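You operate a simulated robot arm through the tools that you are given. There is no shell and no other tool. Be economical: measure what you need, move in short steps, check, and stop when the job is done.

Carry out the task below with a simulated robot arm. There is one attempt and no reset: what you move stays moved.

## Task
Take the 12 mm blue tin from the blue mat on the workbench and put it on top of the green spool.

The check looks at the end state, three seconds after you hand in, the way a careful person would. Anything else that was tipped, shoved, dropped, spilled or broken makes it a failure.

## Robot
A 6-joint arm with a two-finger parallel gripper, fixed in place. Base frame: the origin is at the foot of the arm, x ahead of it, y to its left, z up; the work surface is at about z = 0. Units: m, degrees, N and s.
With the tool pointing down near the work surface it reaches from about 0.14 to 0.58 m from the base axis. Its first joint turns from -66.0 to 66.0 degrees. Payload 2.1 kg.
Tool frame: the origin (TCP) lies between the finger pads and is the grasp point; the fingertips stand 0.03 m ahead of it; z points along the fingers, y is the line along which they close. The gripper opens to 0.094 m. The fingers are 0.028 m wide and 0.01 m thick; the gripper's body (0.05 by 0.096 m) begins 0.055 m behind the TCP.
Orientation is that of the tool frame in the base frame, as a unit quaternion [w, x, y, z]. With the fingers straight down and closing along the base's y, the tool's x points along the base's -x, its y along +y and its z along -z.

## Interface
- The arm moves only by the tool play_rows. Its argument "targets" is a list of rows, each a list of 7 numbers: the gripper command, from -1 (fully open) to 1 (shut), values between in proportion, then the shift along the tool's x, y, z in m, then the turn, a rotation vector about the tool's x, y, z in degrees. In form: [[claw, tx, ty, tz, wx, wy, wz], ...]. A call has 1 to 8 rows; each row shifts and turns the commanded pose from where the row before left it, along the tool's axes as they then stand. A row lasts 0.2 s, in which the tool goes at most 0.05 m and 8.6 degrees; a call with a longer step from one row to the next is refused whole, and so is a gripper value outside its range. A pose out of reach is approached as far as the arm can. The call stops where the force on the tool passes 40 N (or 10 N more than at its start, if that is more) or the arm is blocked; 0.2 s more then pass. Each finger travels about 0.072 m/s and halts on what it meets, pressing with about 28 N; the grip force reading is that of the motor and also rises with nothing between the fingers. The clock runs only during rows and for 0.2 s after the last one: add rows that do not move to give the fingers time. It gives the time, the measured TCP pose, the force on the tool (base axes), the opening and the grip force at its end, in the units of the frame above (readings bear some noise), and new pictures: "views" is both (left out), scene, wrist or none.
- Cameras (640 x 400 px; columns grow to the right, rows downward): "scene" is fixed at [0.0648, -0.3869, 0.4735]; the picture's right is [0.62, -0.78, 0.00], its down [-0.53, -0.42, -0.73] and it looks along [0.57, 0.46, -0.68] (base axes); focal length 290 px, centre (320, 200). "wrist" rides on the gripper at [-0.037, 0, -0.058] in the tool frame; the picture's right is [0.00, -1.00, 0.00], its down [0.97, 0.00, -0.24] and it looks along [0.24, 0.00, 0.97] (tool axes); focal length 218 px, centre (320, 200). There is no depth. A picture from a camera that has moved, and an enlarged one, comes with that camera's place and axes in the base frame and with its lens.
- zoom(camera, box): a new picture of the part [left, top, right, bottom] of that camera's present view, enlarged. No time passes.
- sign_off(): hands the job in; it is judged then, once.

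Work in short steps. Places have to be worked out from the pictures, the camera data and where the tool is seen: move nearer, look again, correct. Check each grasp and each placing, and mend what went wrong. You have 90 turns and 150 pictures in all, those below and enlarged ones among them. Open the gripper and draw the arm clear of the work before you hand the job in, unless the task says otherwise; then end with one line.

The tools are called after "Request:" by a JSON object that holds its "fn" and its "kwargs". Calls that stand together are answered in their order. play_rows: Moves the arm, as the interface text tells. Its arguments: {"type":"object","properties":{"targets":{"type":"array"},"views":{"type":"string","enum":["both","scene","wrist","none"]}},"required":["targets"]} The other tools are called the same way: zoom (camera, box) takes an enlarged picture of a part of a camera's view; sign_off () hands the job in.

At the start:

```text
clock: 0.0
ee_pos: [0.3204, -0.2029, 0.2814]
ee_rot: [0.001, -0.001, 1.0, 0.0]
wrist_force: [-0.1, 0.7, 0.2]
width: 0.0942
finger_force: 0.1
```

scene: 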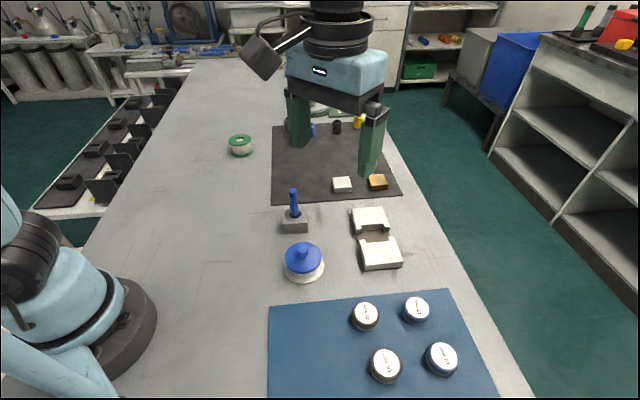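
wrist: 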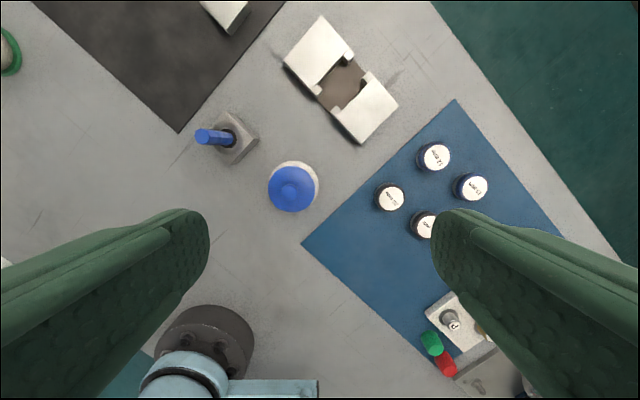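

I'll read the tin labels and look at the green spool before moving.

Request:
{"fn": "zoom", "kwargs": {"camera": "scene", "box": [330, 280, 480, 390]}}

Request:
{"fn": "zoom", "kwargs": {"camera": "wrist", "box": [360, 120, 510, 250]}}

Request:
{"fn": "zoom", "kwargs": {"camera": "scene", "box": [200, 100, 400, 220]}}

```text
3.64 times, centred on (405, 335) of scene
camera zoom: at [0.0648, -0.3869, 0.4735], right [0.62, -0.78, 0.0], down [-0.53, -0.42, -0.73], along [0.57, 0.46, -0.68], focal length 1055 px, centre (11, -291)
```

zoom: 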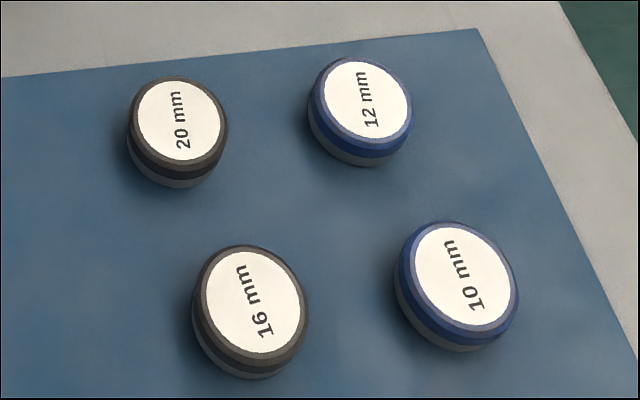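

```text
3.08 times, centred on (435, 185) of wrist
camera zoom: at [0.3576, -0.202, 0.3374], right [0.0, -1.0, 0.0], down [-0.97, 0.0, 0.24], along [-0.24, 0.0, -0.97], focal length 672 px, centre (-34, 246)
```

zoom: 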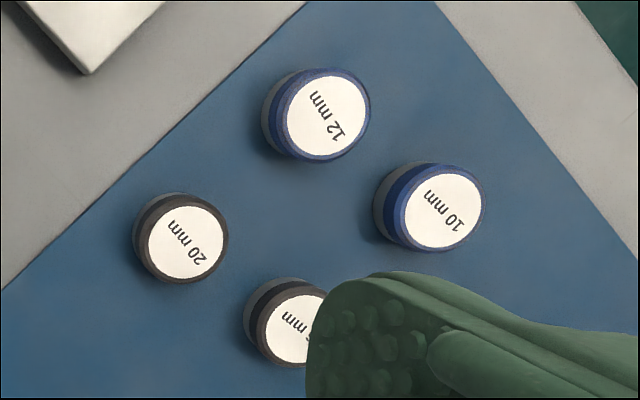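

```text
3.20 times, centred on (300, 160) of scene
camera zoom: at [0.0648, -0.3869, 0.4735], right [0.62, -0.78, 0.0], down [-0.53, -0.42, -0.73], along [0.57, 0.46, -0.68], focal length 928 px, centre (384, 328)
```

zoom: 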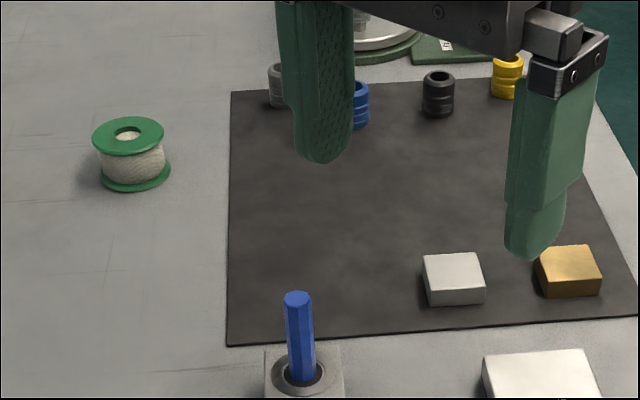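

The 12 mm tin (far blue one) is at about (0.342, -0.366), and the spool at about (0.485, 0.242) with its top near 0.04. I'll move above the tin at z≈0.15 and look again.

Request:
{"fn": "play_rows", "kwargs": {"targets": [[-0.4, -0.0055, -0.0405, 0.025, 0, 0, 0], [-0.4, -0.0055, -0.0405, 0.025, 0, 0, 0], [-0.4, -0.0055, -0.0405, 0.025, 0, 0, 0], [-0.4, -0.0055, -0.0405, 0.025, 0, 0, 0], [-0.4, 0, 0, 0.03, 0, 0, 0], [-0.4, 0, 0, 0, 0, 0, 0]]}}

```text
clock: 1.4
ee_pos: [0.3429, -0.3633, 0.1523]
ee_rot: [0.0, 0.0, 1.0, 0.0]
wrist_force: [0.3, 0.2, 0.0]
width: 0.0658
finger_force: 0.1
camera wrist: at [0.3796, -0.3633, 0.2076], right [0.0, -1.0, 0.0], down [-0.97, 0.0, 0.24], along [-0.24, 0.0, -0.97], focal length 218 px, centre (320, 200)
```

scene: 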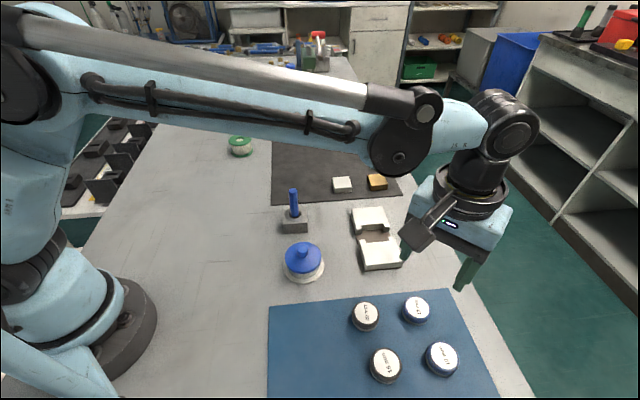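
wrist: 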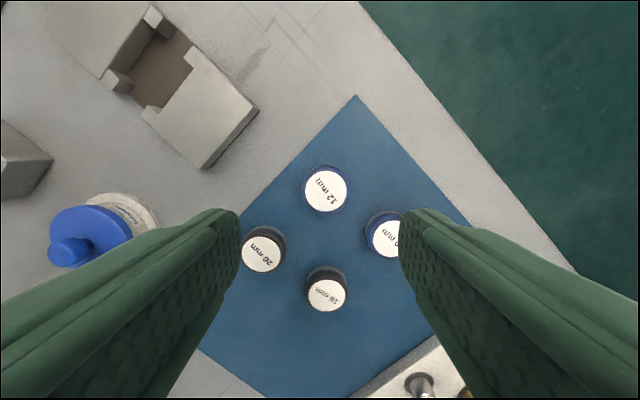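

The tin reads as (0.343, -0.368) from here, and both neighbours clear the finger paths. I'll shift 5 mm in y and descend to z≈0.06.

Request:
{"fn": "play_rows", "kwargs": {"targets": [[-0.4, -0.001, -0.005, 0.0, 0, 0, 0], [-0.4, 0, 0, 0.03, 0, 0, 0], [-0.4, 0, 0, 0.03, 0, 0, 0], [-0.4, 0, 0, 0.03, 0, 0, 0], [-0.4, 0, 0, 0, 0, 0, 0]]}}

Request:
{"fn": "zoom", "kwargs": {"camera": "scene", "box": [340, 240, 500, 360]}}

```text
clock: 2.6
ee_pos: [0.343, -0.3702, 0.0612]
ee_rot: [0.0, 0.0, 1.0, 0.0]
wrist_force: [-0.6, 0.6, -0.1]
width: 0.0658
finger_force: 0.0
camera wrist: at [0.3798, -0.369, 0.1169], right [0.0, -1.0, 0.0], down [-0.97, 0.0, 0.24], along [-0.24, 0.0, -0.97], focal length 218 px, centre (320, 200)
```

scene: 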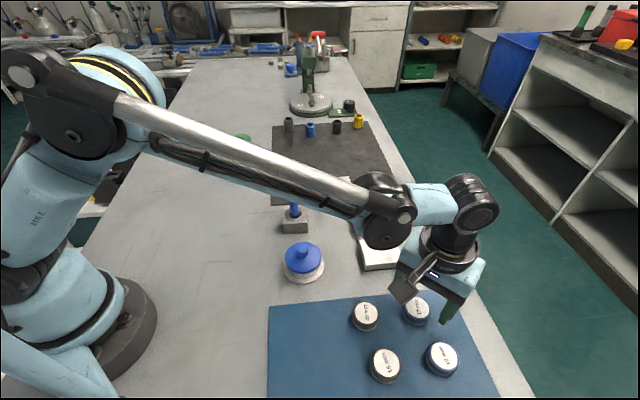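
wrist: 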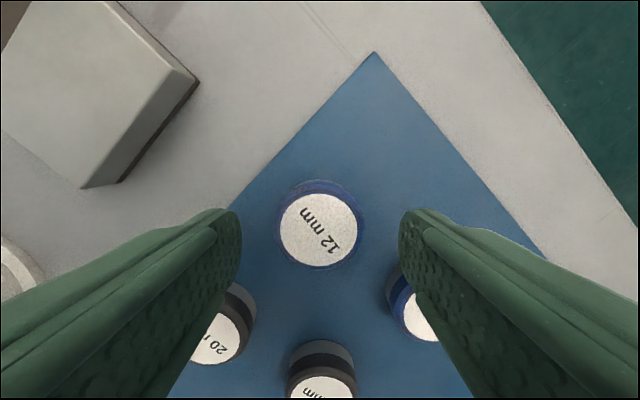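

```text
3.33 times, centred on (420, 300) of scene
camera zoom: at [0.0648, -0.3869, 0.4735], right [0.62, -0.78, 0.0], down [-0.53, -0.42, -0.73], along [0.57, 0.46, -0.68], focal length 967 px, centre (-13, -133)
```

zoom: 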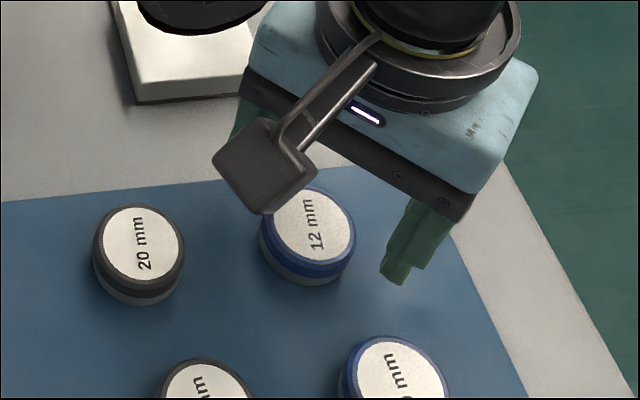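

The tin is centred between the fingers (top at about z 0.023) and the neighbours are clear. I'll go down to z≈0.037 and close.

Request:
{"fn": "play_rows", "kwargs": {"targets": [[-0.4, -0.001, 0, 0.012, 0, 0, 0], [-0.4, 0, 0, 0.012, 0, 0, 0], [-0.4, 0, 0, 0, 0, 0, 0], [0.2, 0, 0, 0, 0, 0, 0], [1, 0, 0, 0, 0, 0, 0], [1, 0, 0, 0, 0, 0, 0], [1, 0, 0, 0, 0, 0, 0]]}}

```text
clock: 4.2
ee_pos: [0.3445, -0.3707, 0.0373]
ee_rot: [0.001, 0.0, 1.0, 0.0]
wrist_force: [-0.5, 1.0, -0.3]
width: 0.0423
finger_force: 28.4
camera wrist: at [0.381, -0.3693, 0.0939], right [0.0, -1.0, 0.0], down [-0.97, 0.0, 0.24], along [-0.24, 0.0, -0.97], focal length 218 px, centre (320, 200)
```

scene: 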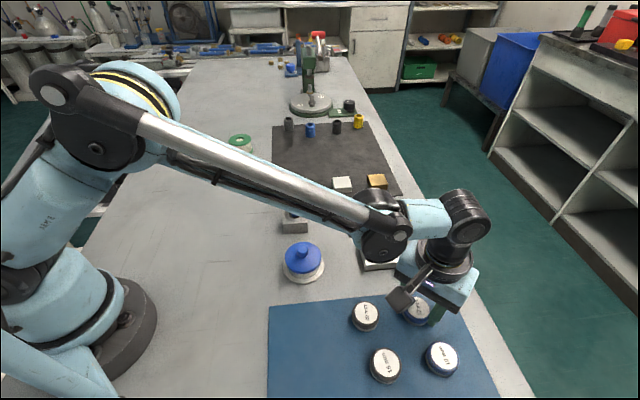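
wrist: 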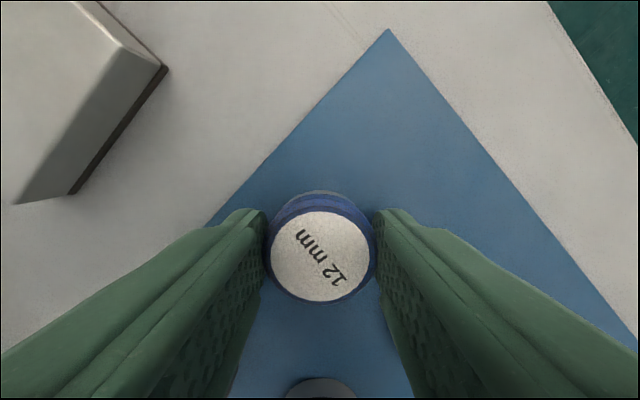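

The tin is gripped at 42 mm width. I'll lift straight up and check.

Request:
{"fn": "play_rows", "kwargs": {"targets": [[1, 0, 0, -0.015, 0, 0, 0], [1, 0, 0, -0.03, 0, 0, 0], [1, 0, 0, -0.04, 0, 0, 0], [1, 0, 0, -0.04, 0, 0, 0], [1, 0, 0, -0.04, 0, 0, 0], [1, 0, 0, 0, 0, 0, 0]]}}

```text
clock: 5.6
ee_pos: [0.3445, -0.3696, 0.2041]
ee_rot: [0.001, 0.0, 1.0, 0.001]
wrist_force: [-0.2, -0.3, -1.2]
width: 0.0424
finger_force: 27.8
camera wrist: at [0.3815, -0.3687, 0.2589], right [0.0, -1.0, 0.0], down [-0.97, 0.0, 0.24], along [-0.24, 0.0, -0.97], focal length 218 px, centre (320, 200)
```

scene: 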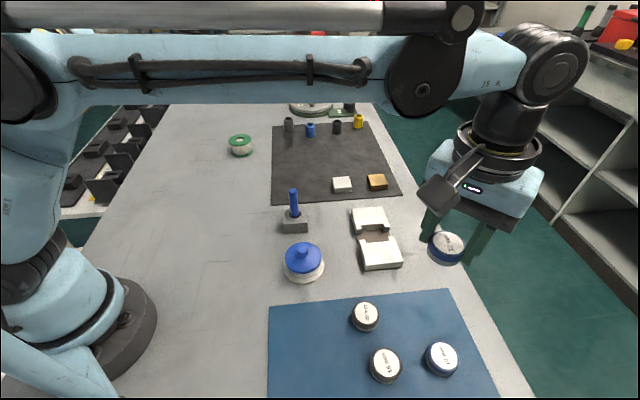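
wrist: 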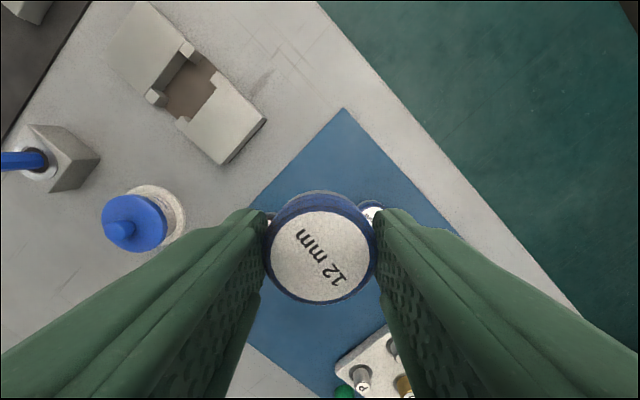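

The tin is held level. I'll carry it at z≈0.2 to short of the spool, near (0.44, 0.20).

Request:
{"fn": "play_rows", "kwargs": {"targets": [[1, -0.004, 0.02, 0, 0, 0, 0], [1, -0.007, 0.04, 0, 0, 0, 0], [1, -0.007, 0.042, 0, 0, 0, 0], [1, -0.007, 0.042, 0, 0, 0, 0], [1, -0.007, 0.042, 0, 0, 0, 0], [1, -0.007, 0.042, 0, 0, 0, 0], [1, -0.007, 0.042, 0, 0, 0, 0], [1, -0.007, 0.04, 0, 0, 0, 0]], "views": "none"}}

Request:
{"fn": "play_rows", "kwargs": {"targets": [[1, -0.007, 0.04, 0, 0, 0, 0], [1, -0.007, 0.042, 0, 0, 0, 0], [1, -0.007, 0.042, 0, 0, 0, 0], [1, -0.007, 0.042, 0, 0, 0, 0], [1, -0.007, 0.042, 0, 0, 0, 0], [1, -0.007, 0.032, 0, 0, 0, 0], [1, -0.002, 0.02, 0, 0, 0, 0], [1, 0, 0, 0, 0, 0, 0]]}}

```text
clock: 7.4
ee_pos: [0.3983, -0.0584, 0.2038]
ee_rot: [0.0, 0.001, 1.0, 0.0]
wrist_force: [-0.7, 0.0, -0.9]
width: 0.0424
finger_force: 28.2
```

```text
clock: 9.2
ee_pos: [0.4409, 0.1991, 0.2026]
ee_rot: [0.0, 0.0, 1.0, 0.0]
wrist_force: [1.5, 0.4, 0.2]
width: 0.0421
finger_force: 27.9
camera wrist: at [0.4785, 0.2006, 0.2583], right [0.0, -1.0, 0.0], down [-0.97, 0.0, 0.24], along [-0.24, 0.0, -0.97], focal length 218 px, centre (320, 200)
```

scene: 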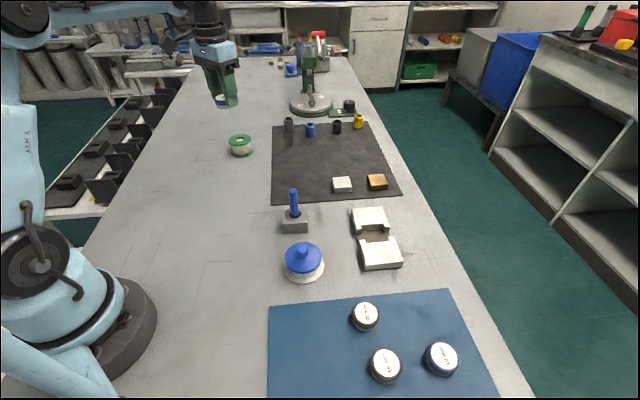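
wrist: 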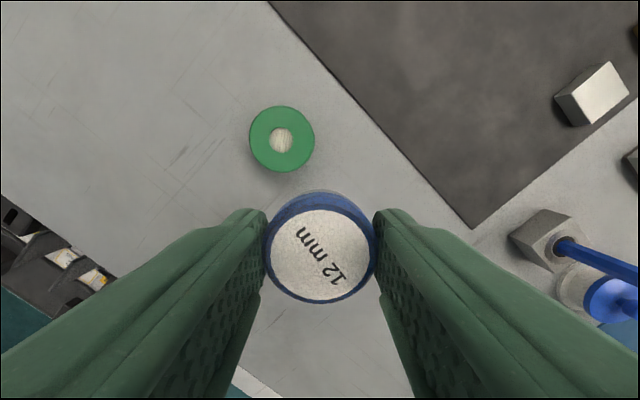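

From here the spool top is centred at about (0.484, 0.237), at z≈0.043. I'll move above it and come down to z≈0.11, so the tin bottom sits about 30 mm over the spool.

Request:
{"fn": "play_rows", "kwargs": {"targets": [[1, -0.0215, 0.0185, 0, 0, 0, 0], [1, -0.0215, 0.0185, 0, 0, 0, 0], [1, 0, 0, 0.03, 0, 0, 0], [1, 0, 0, 0.03, 0, 0, 0], [1, 0, 0, 0.03, 0, 0, 0], [1, 0, 0, 0, 0, 0, 0]]}}

Request:
{"fn": "zoom", "kwargs": {"camera": "scene", "box": [190, 90, 290, 170]}}

```text
clock: 10.6
ee_pos: [0.4849, 0.2363, 0.1118]
ee_rot: [0.0, 0.001, 1.0, 0.0]
wrist_force: [-0.4, 0.2, -0.1]
width: 0.0421
finger_force: 27.1
camera wrist: at [0.5225, 0.2381, 0.1671], right [0.0, -1.0, 0.0], down [-0.97, 0.0, 0.24], along [-0.24, 0.0, -0.97], focal length 218 px, centre (320, 200)
```

scene: 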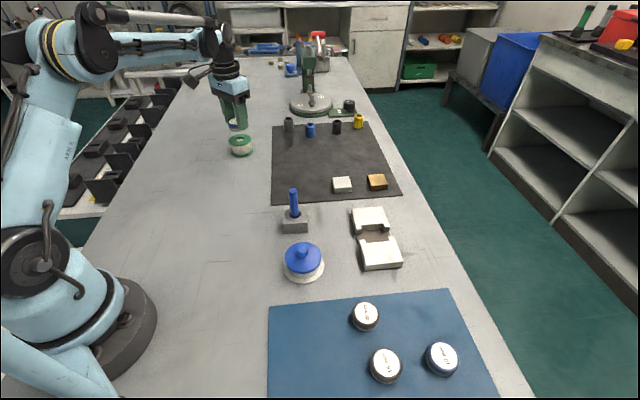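
wrist: 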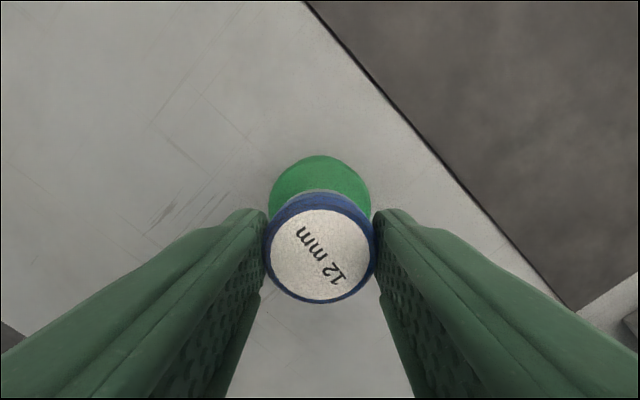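

```text
5.00 times, centred on (240, 130) of scene
camera zoom: at [0.0648, -0.3869, 0.4735], right [0.62, -0.78, 0.0], down [-0.53, -0.42, -0.73], along [0.57, 0.46, -0.68], focal length 1450 px, centre (720, 550)
```

zoom: 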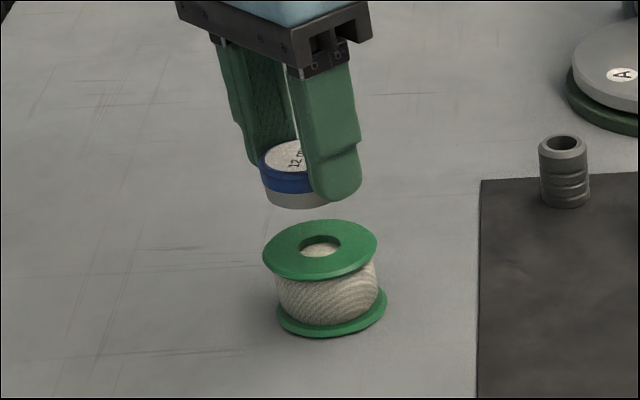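

The tin is over the spool centre to within about 2 mm. I'll lower to z≈0.086, then take small steps and watch the force.

Request:
{"fn": "play_rows", "kwargs": {"targets": [[1, -0.001, 0, 0.012, 0, 0, 0], [1, 0, 0, 0.01, 0, 0, 0], [1, 0, 0, 0.003, 0, 0, 0], [1, 0, 0, 0, 0, 0, 0]], "views": "none"}}

Request:
{"fn": "zoom", "kwargs": {"camera": "scene", "box": [200, 100, 280, 164]}}

```text
clock: 11.6
ee_pos: [0.4862, 0.2373, 0.0875]
ee_rot: [0.0, 0.0, 1.0, 0.0]
wrist_force: [-0.2, -0.7, -0.4]
width: 0.042
finger_force: 27.9
```

```text
6.25 times, centred on (240, 132) of scene
camera zoom: at [0.0648, -0.3869, 0.4735], right [0.62, -0.78, 0.0], down [-0.53, -0.42, -0.73], along [0.57, 0.46, -0.68], focal length 1813 px, centre (820, 625)
```

zoom: 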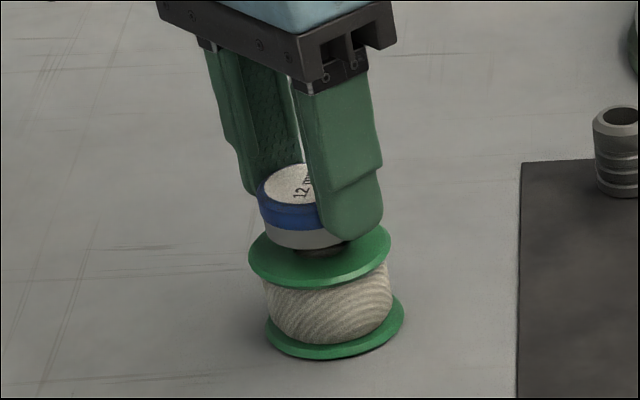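

Still about 8 mm of clearance by eye and no contact force. I'll lower in small steps.

Request:
{"fn": "play_rows", "kwargs": {"targets": [[1, 0, 0, 0.002, 0, 0, 0], [1, 0, 0, 0.002, 0, 0, 0], [1, 0, 0, 0, 0, 0, 0]], "views": "none"}}

Request:
{"fn": "play_rows", "kwargs": {"targets": [[1, 0, 0, 0.002, 0, 0, 0], [1, 0, 0, 0, 0, 0, 0]], "views": "none"}}

Request:
{"fn": "zoom", "kwargs": {"camera": "scene", "box": [200, 100, 280, 164]}}

```text
clock: 12.4
ee_pos: [0.4866, 0.2371, 0.0828]
ee_rot: [0.0, 0.0, 1.0, 0.0]
wrist_force: [0.7, 0.6, -0.1]
width: 0.0422
finger_force: 28.4
```

```text
clock: 13.0
ee_pos: [0.4851, 0.2377, 0.0813]
ee_rot: [0.0, 0.0, 1.0, 0.0]
wrist_force: [0.4, 0.0, -0.7]
width: 0.0423
finger_force: 28.1
```

```text
6.25 times, centred on (240, 132) of scene
camera zoom: at [0.0648, -0.3869, 0.4735], right [0.62, -0.78, 0.0], down [-0.53, -0.42, -0.73], along [0.57, 0.46, -0.68], focal length 1813 px, centre (820, 625)
```

zoom: 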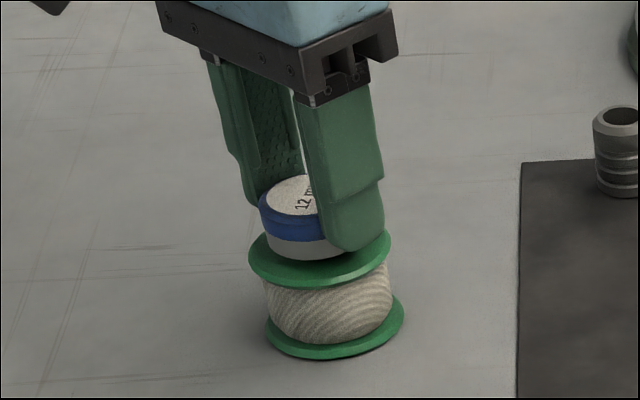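

Close but still no contact force. I'll continue in 1 mm steps.

Request:
{"fn": "play_rows", "kwargs": {"targets": [[1, 0, 0, 0.001, 0, 0, 0], [1, 0, 0, 0, 0, 0, 0]], "views": "none"}}

Request:
{"fn": "play_rows", "kwargs": {"targets": [[1, 0, 0, 0.001, 0, 0, 0], [1, 0, 0, 0, 0, 0, 0]], "views": "none"}}

Request:
{"fn": "zoom", "kwargs": {"camera": "scene", "box": [200, 100, 280, 164]}}

```text
clock: 13.6
ee_pos: [0.4867, 0.2364, 0.08]
ee_rot: [0.0, 0.0, 1.0, 0.0]
wrist_force: [-0.2, 0.6, -0.5]
width: 0.0423
finger_force: 27.7
```

```text
clock: 14.2
ee_pos: [0.4861, 0.237, 0.0803]
ee_rot: [0.0, 0.0, 1.0, 0.0]
wrist_force: [1.1, -0.6, -0.2]
width: 0.0423
finger_force: 28.2
```

```text
6.25 times, centred on (240, 132) of scene
camera zoom: at [0.0648, -0.3869, 0.4735], right [0.62, -0.78, 0.0], down [-0.53, -0.42, -0.73], along [0.57, 0.46, -0.68], focal length 1813 px, centre (820, 625)
```

zoom: 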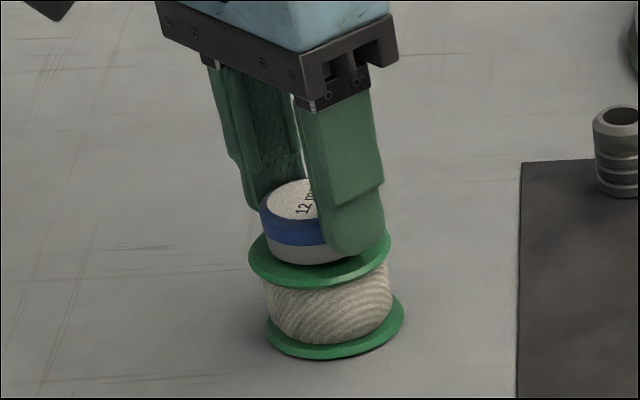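

Nearly touching. I'll continue in 1 mm steps until the force shows.

Request:
{"fn": "play_rows", "kwargs": {"targets": [[1, 0, 0, 0.001, 0, 0, 0], [1, 0, 0, 0, 0, 0, 0]], "views": "none"}}

Request:
{"fn": "play_rows", "kwargs": {"targets": [[1, 0, 0, 0.001, 0, 0, 0], [1, 0, 0, 0, 0, 0, 0]], "views": "none"}}

Request:
{"fn": "zoom", "kwargs": {"camera": "scene", "box": [220, 115, 260, 147]}}

```text
clock: 14.8
ee_pos: [0.4845, 0.2365, 0.0781]
ee_rot: [0.0, 0.001, 1.0, 0.0]
wrist_force: [0.8, 0.3, 0.5]
width: 0.0422
finger_force: 28.1
```

```text
clock: 15.4
ee_pos: [0.4871, 0.2364, 0.0768]
ee_rot: [-0.001, 0.0, 1.0, 0.0]
wrist_force: [0.8, -0.3, -0.3]
width: 0.0423
finger_force: 28.1
```

```text
12.50 times, centred on (240, 131) of scene
camera zoom: at [0.0648, -0.3869, 0.4735], right [0.62, -0.78, 0.0], down [-0.53, -0.42, -0.73], along [0.57, 0.46, -0.68], focal length 3626 px, centre (1320, 1062)
```

zoom: 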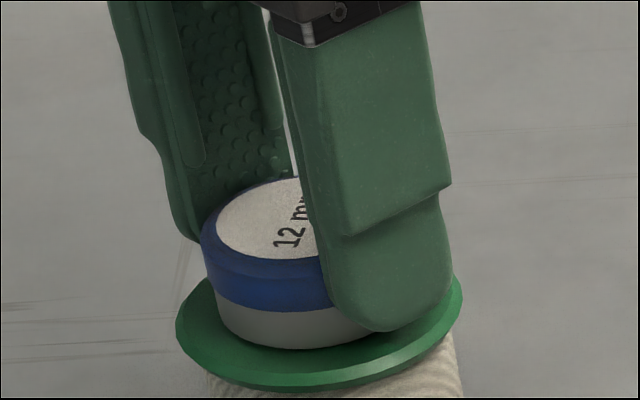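

It looks essentially in contact, but the force is still flat. I'll try two more small steps.

Request:
{"fn": "play_rows", "kwargs": {"targets": [[1, 0, 0, 0.001, 0, 0, 0], [1, 0, 0, 0, 0, 0, 0]], "views": "none"}}

Request:
{"fn": "zoom", "kwargs": {"camera": "scene", "box": [220, 115, 260, 147]}}

```text
clock: 16.0
ee_pos: [0.4861, 0.2362, 0.0771]
ee_rot: [0.0, 0.001, 1.0, 0.0]
wrist_force: [-0.5, 0.1, 8.9]
width: 0.0423
finger_force: 27.8
```

```text
12.50 times, centred on (240, 131) of scene
camera zoom: at [0.0647, -0.3869, 0.4735], right [0.62, -0.78, 0.0], down [-0.53, -0.42, -0.73], along [0.57, 0.46, -0.68], focal length 3626 px, centre (1320, 1062)
```

zoom: 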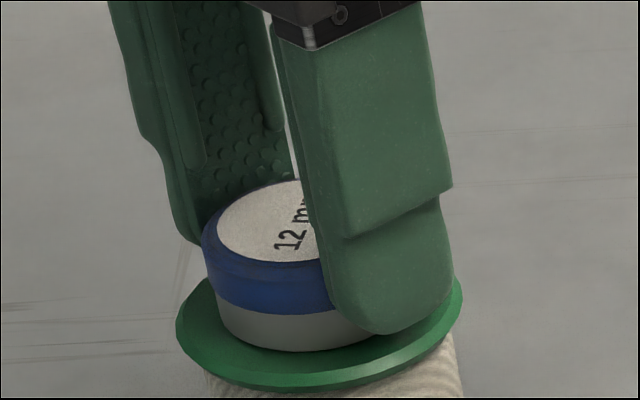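

Contact: 8.9 N upward. I'll ease off 0.5 mm, open, and check before rising.

Request:
{"fn": "play_rows", "kwargs": {"targets": [[1, 0, 0, -0.0006, 0, 0, 0], [0.0, 0, 0, 0, 0, 0, 0], [-0.3, 0, 0, 0, 0, 0, 0], [-0.4, 0, 0, 0, 0, 0, 0], [-0.4, 0, 0, 0, 0, 0, 0]], "views": "wrist"}}

Request:
{"fn": "zoom", "kwargs": {"camera": "scene", "box": [220, 115, 260, 147]}}

```text
clock: 17.2
ee_pos: [0.4864, 0.2367, 0.077]
ee_rot: [0.0, -0.001, 1.0, 0.0]
wrist_force: [0.2, 0.3, 0.2]
width: 0.0657
finger_force: 0.1
camera wrist: at [0.5226, 0.2378, 0.133], right [0.0, -1.0, 0.0], down [-0.97, 0.0, 0.24], along [-0.24, 0.0, -0.97], focal length 218 px, centre (320, 200)
```

wrist: 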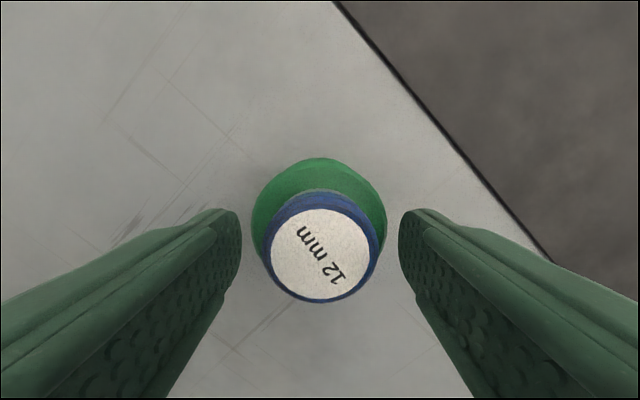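

```text
12.50 times, centred on (240, 131) of scene
camera zoom: at [0.0648, -0.3869, 0.4735], right [0.62, -0.78, 0.0], down [-0.53, -0.42, -0.73], along [0.57, 0.46, -0.68], focal length 3626 px, centre (1320, 1062)
```

zoom: 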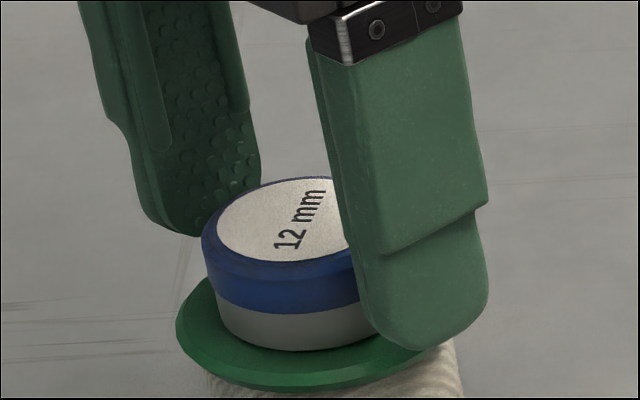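

The tin rests on the spool and the fingers are free on both sides. I'll rise straight up and look.

Request:
{"fn": "play_rows", "kwargs": {"targets": [[-0.4, 0, 0, -0.015, 0, 0, 0], [-0.4, 0, 0, -0.03, 0, 0, 0], [-0.4, 0, 0, -0.04, 0, 0, 0], [-0.4, 0.02, -0.02, -0.03, 0, 0, 0], [-0.4, 0.03, -0.02, 0, 0, 0, 0], [-0.4, 0.03, -0.02, 0, 0, 0, 0], [-0.4, 0, 0, 0, 0, 0, 0]]}}

Request:
{"fn": "zoom", "kwargs": {"camera": "scene", "box": [210, 110, 270, 158]}}

```text
clock: 18.8
ee_pos: [0.4036, 0.1761, 0.191]
ee_rot: [-0.001, 0.0, 1.0, 0.0]
wrist_force: [0.0, 0.5, -0.5]
width: 0.0657
finger_force: 0.1
camera wrist: at [0.4414, 0.1767, 0.2473], right [0.0, -1.0, 0.0], down [-0.97, 0.0, 0.24], along [-0.24, 0.0, -0.97], focal length 218 px, centre (320, 200)
```

scene: 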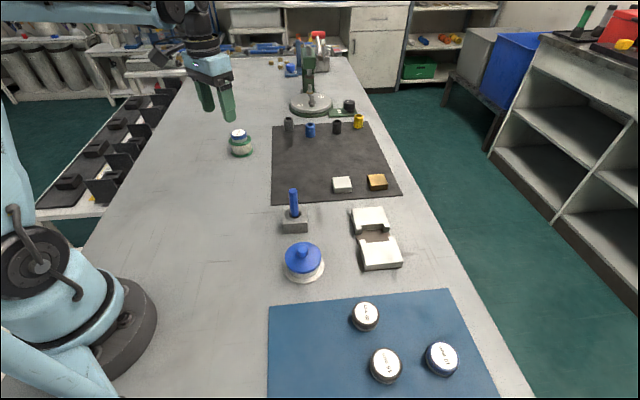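
wrist: 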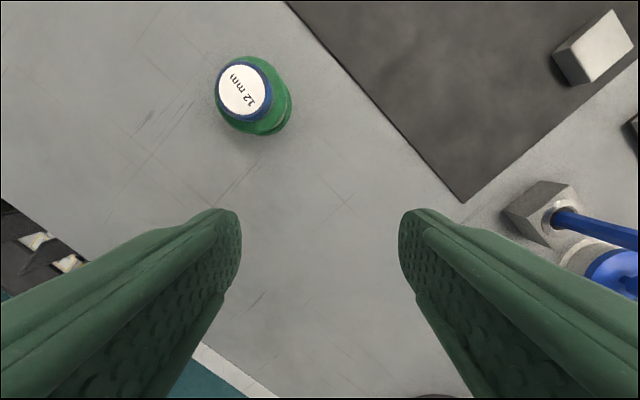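

```text
8.33 times, centred on (240, 134) of scene
camera zoom: at [0.0648, -0.3869, 0.4735], right [0.62, -0.78, 0.0], down [-0.53, -0.42, -0.73], along [0.57, 0.46, -0.68], focal length 2417 px, centre (987, 750)
```

zoom: 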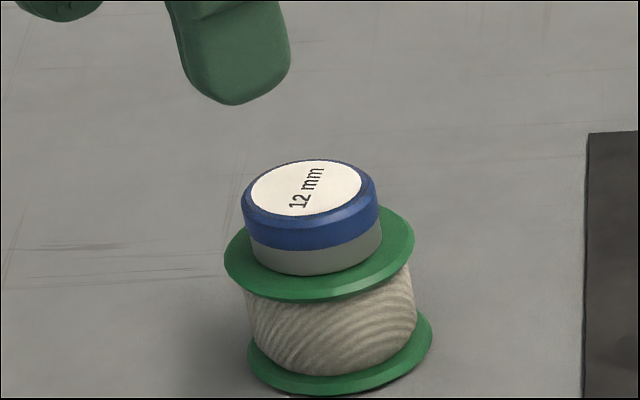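

The tin sits level and centred on the spool. The arm is clear and the gripper is open, with everything else where it was, so I'm handing in.

Request:
{"fn": "sign_off", "kwargs": {}}

```text
The job is handed in.
```

The 12 mm blue tin is on top of the green spool, level and roughly centred; nothing else was moved, and I handed in with the gripper open and the arm clear.
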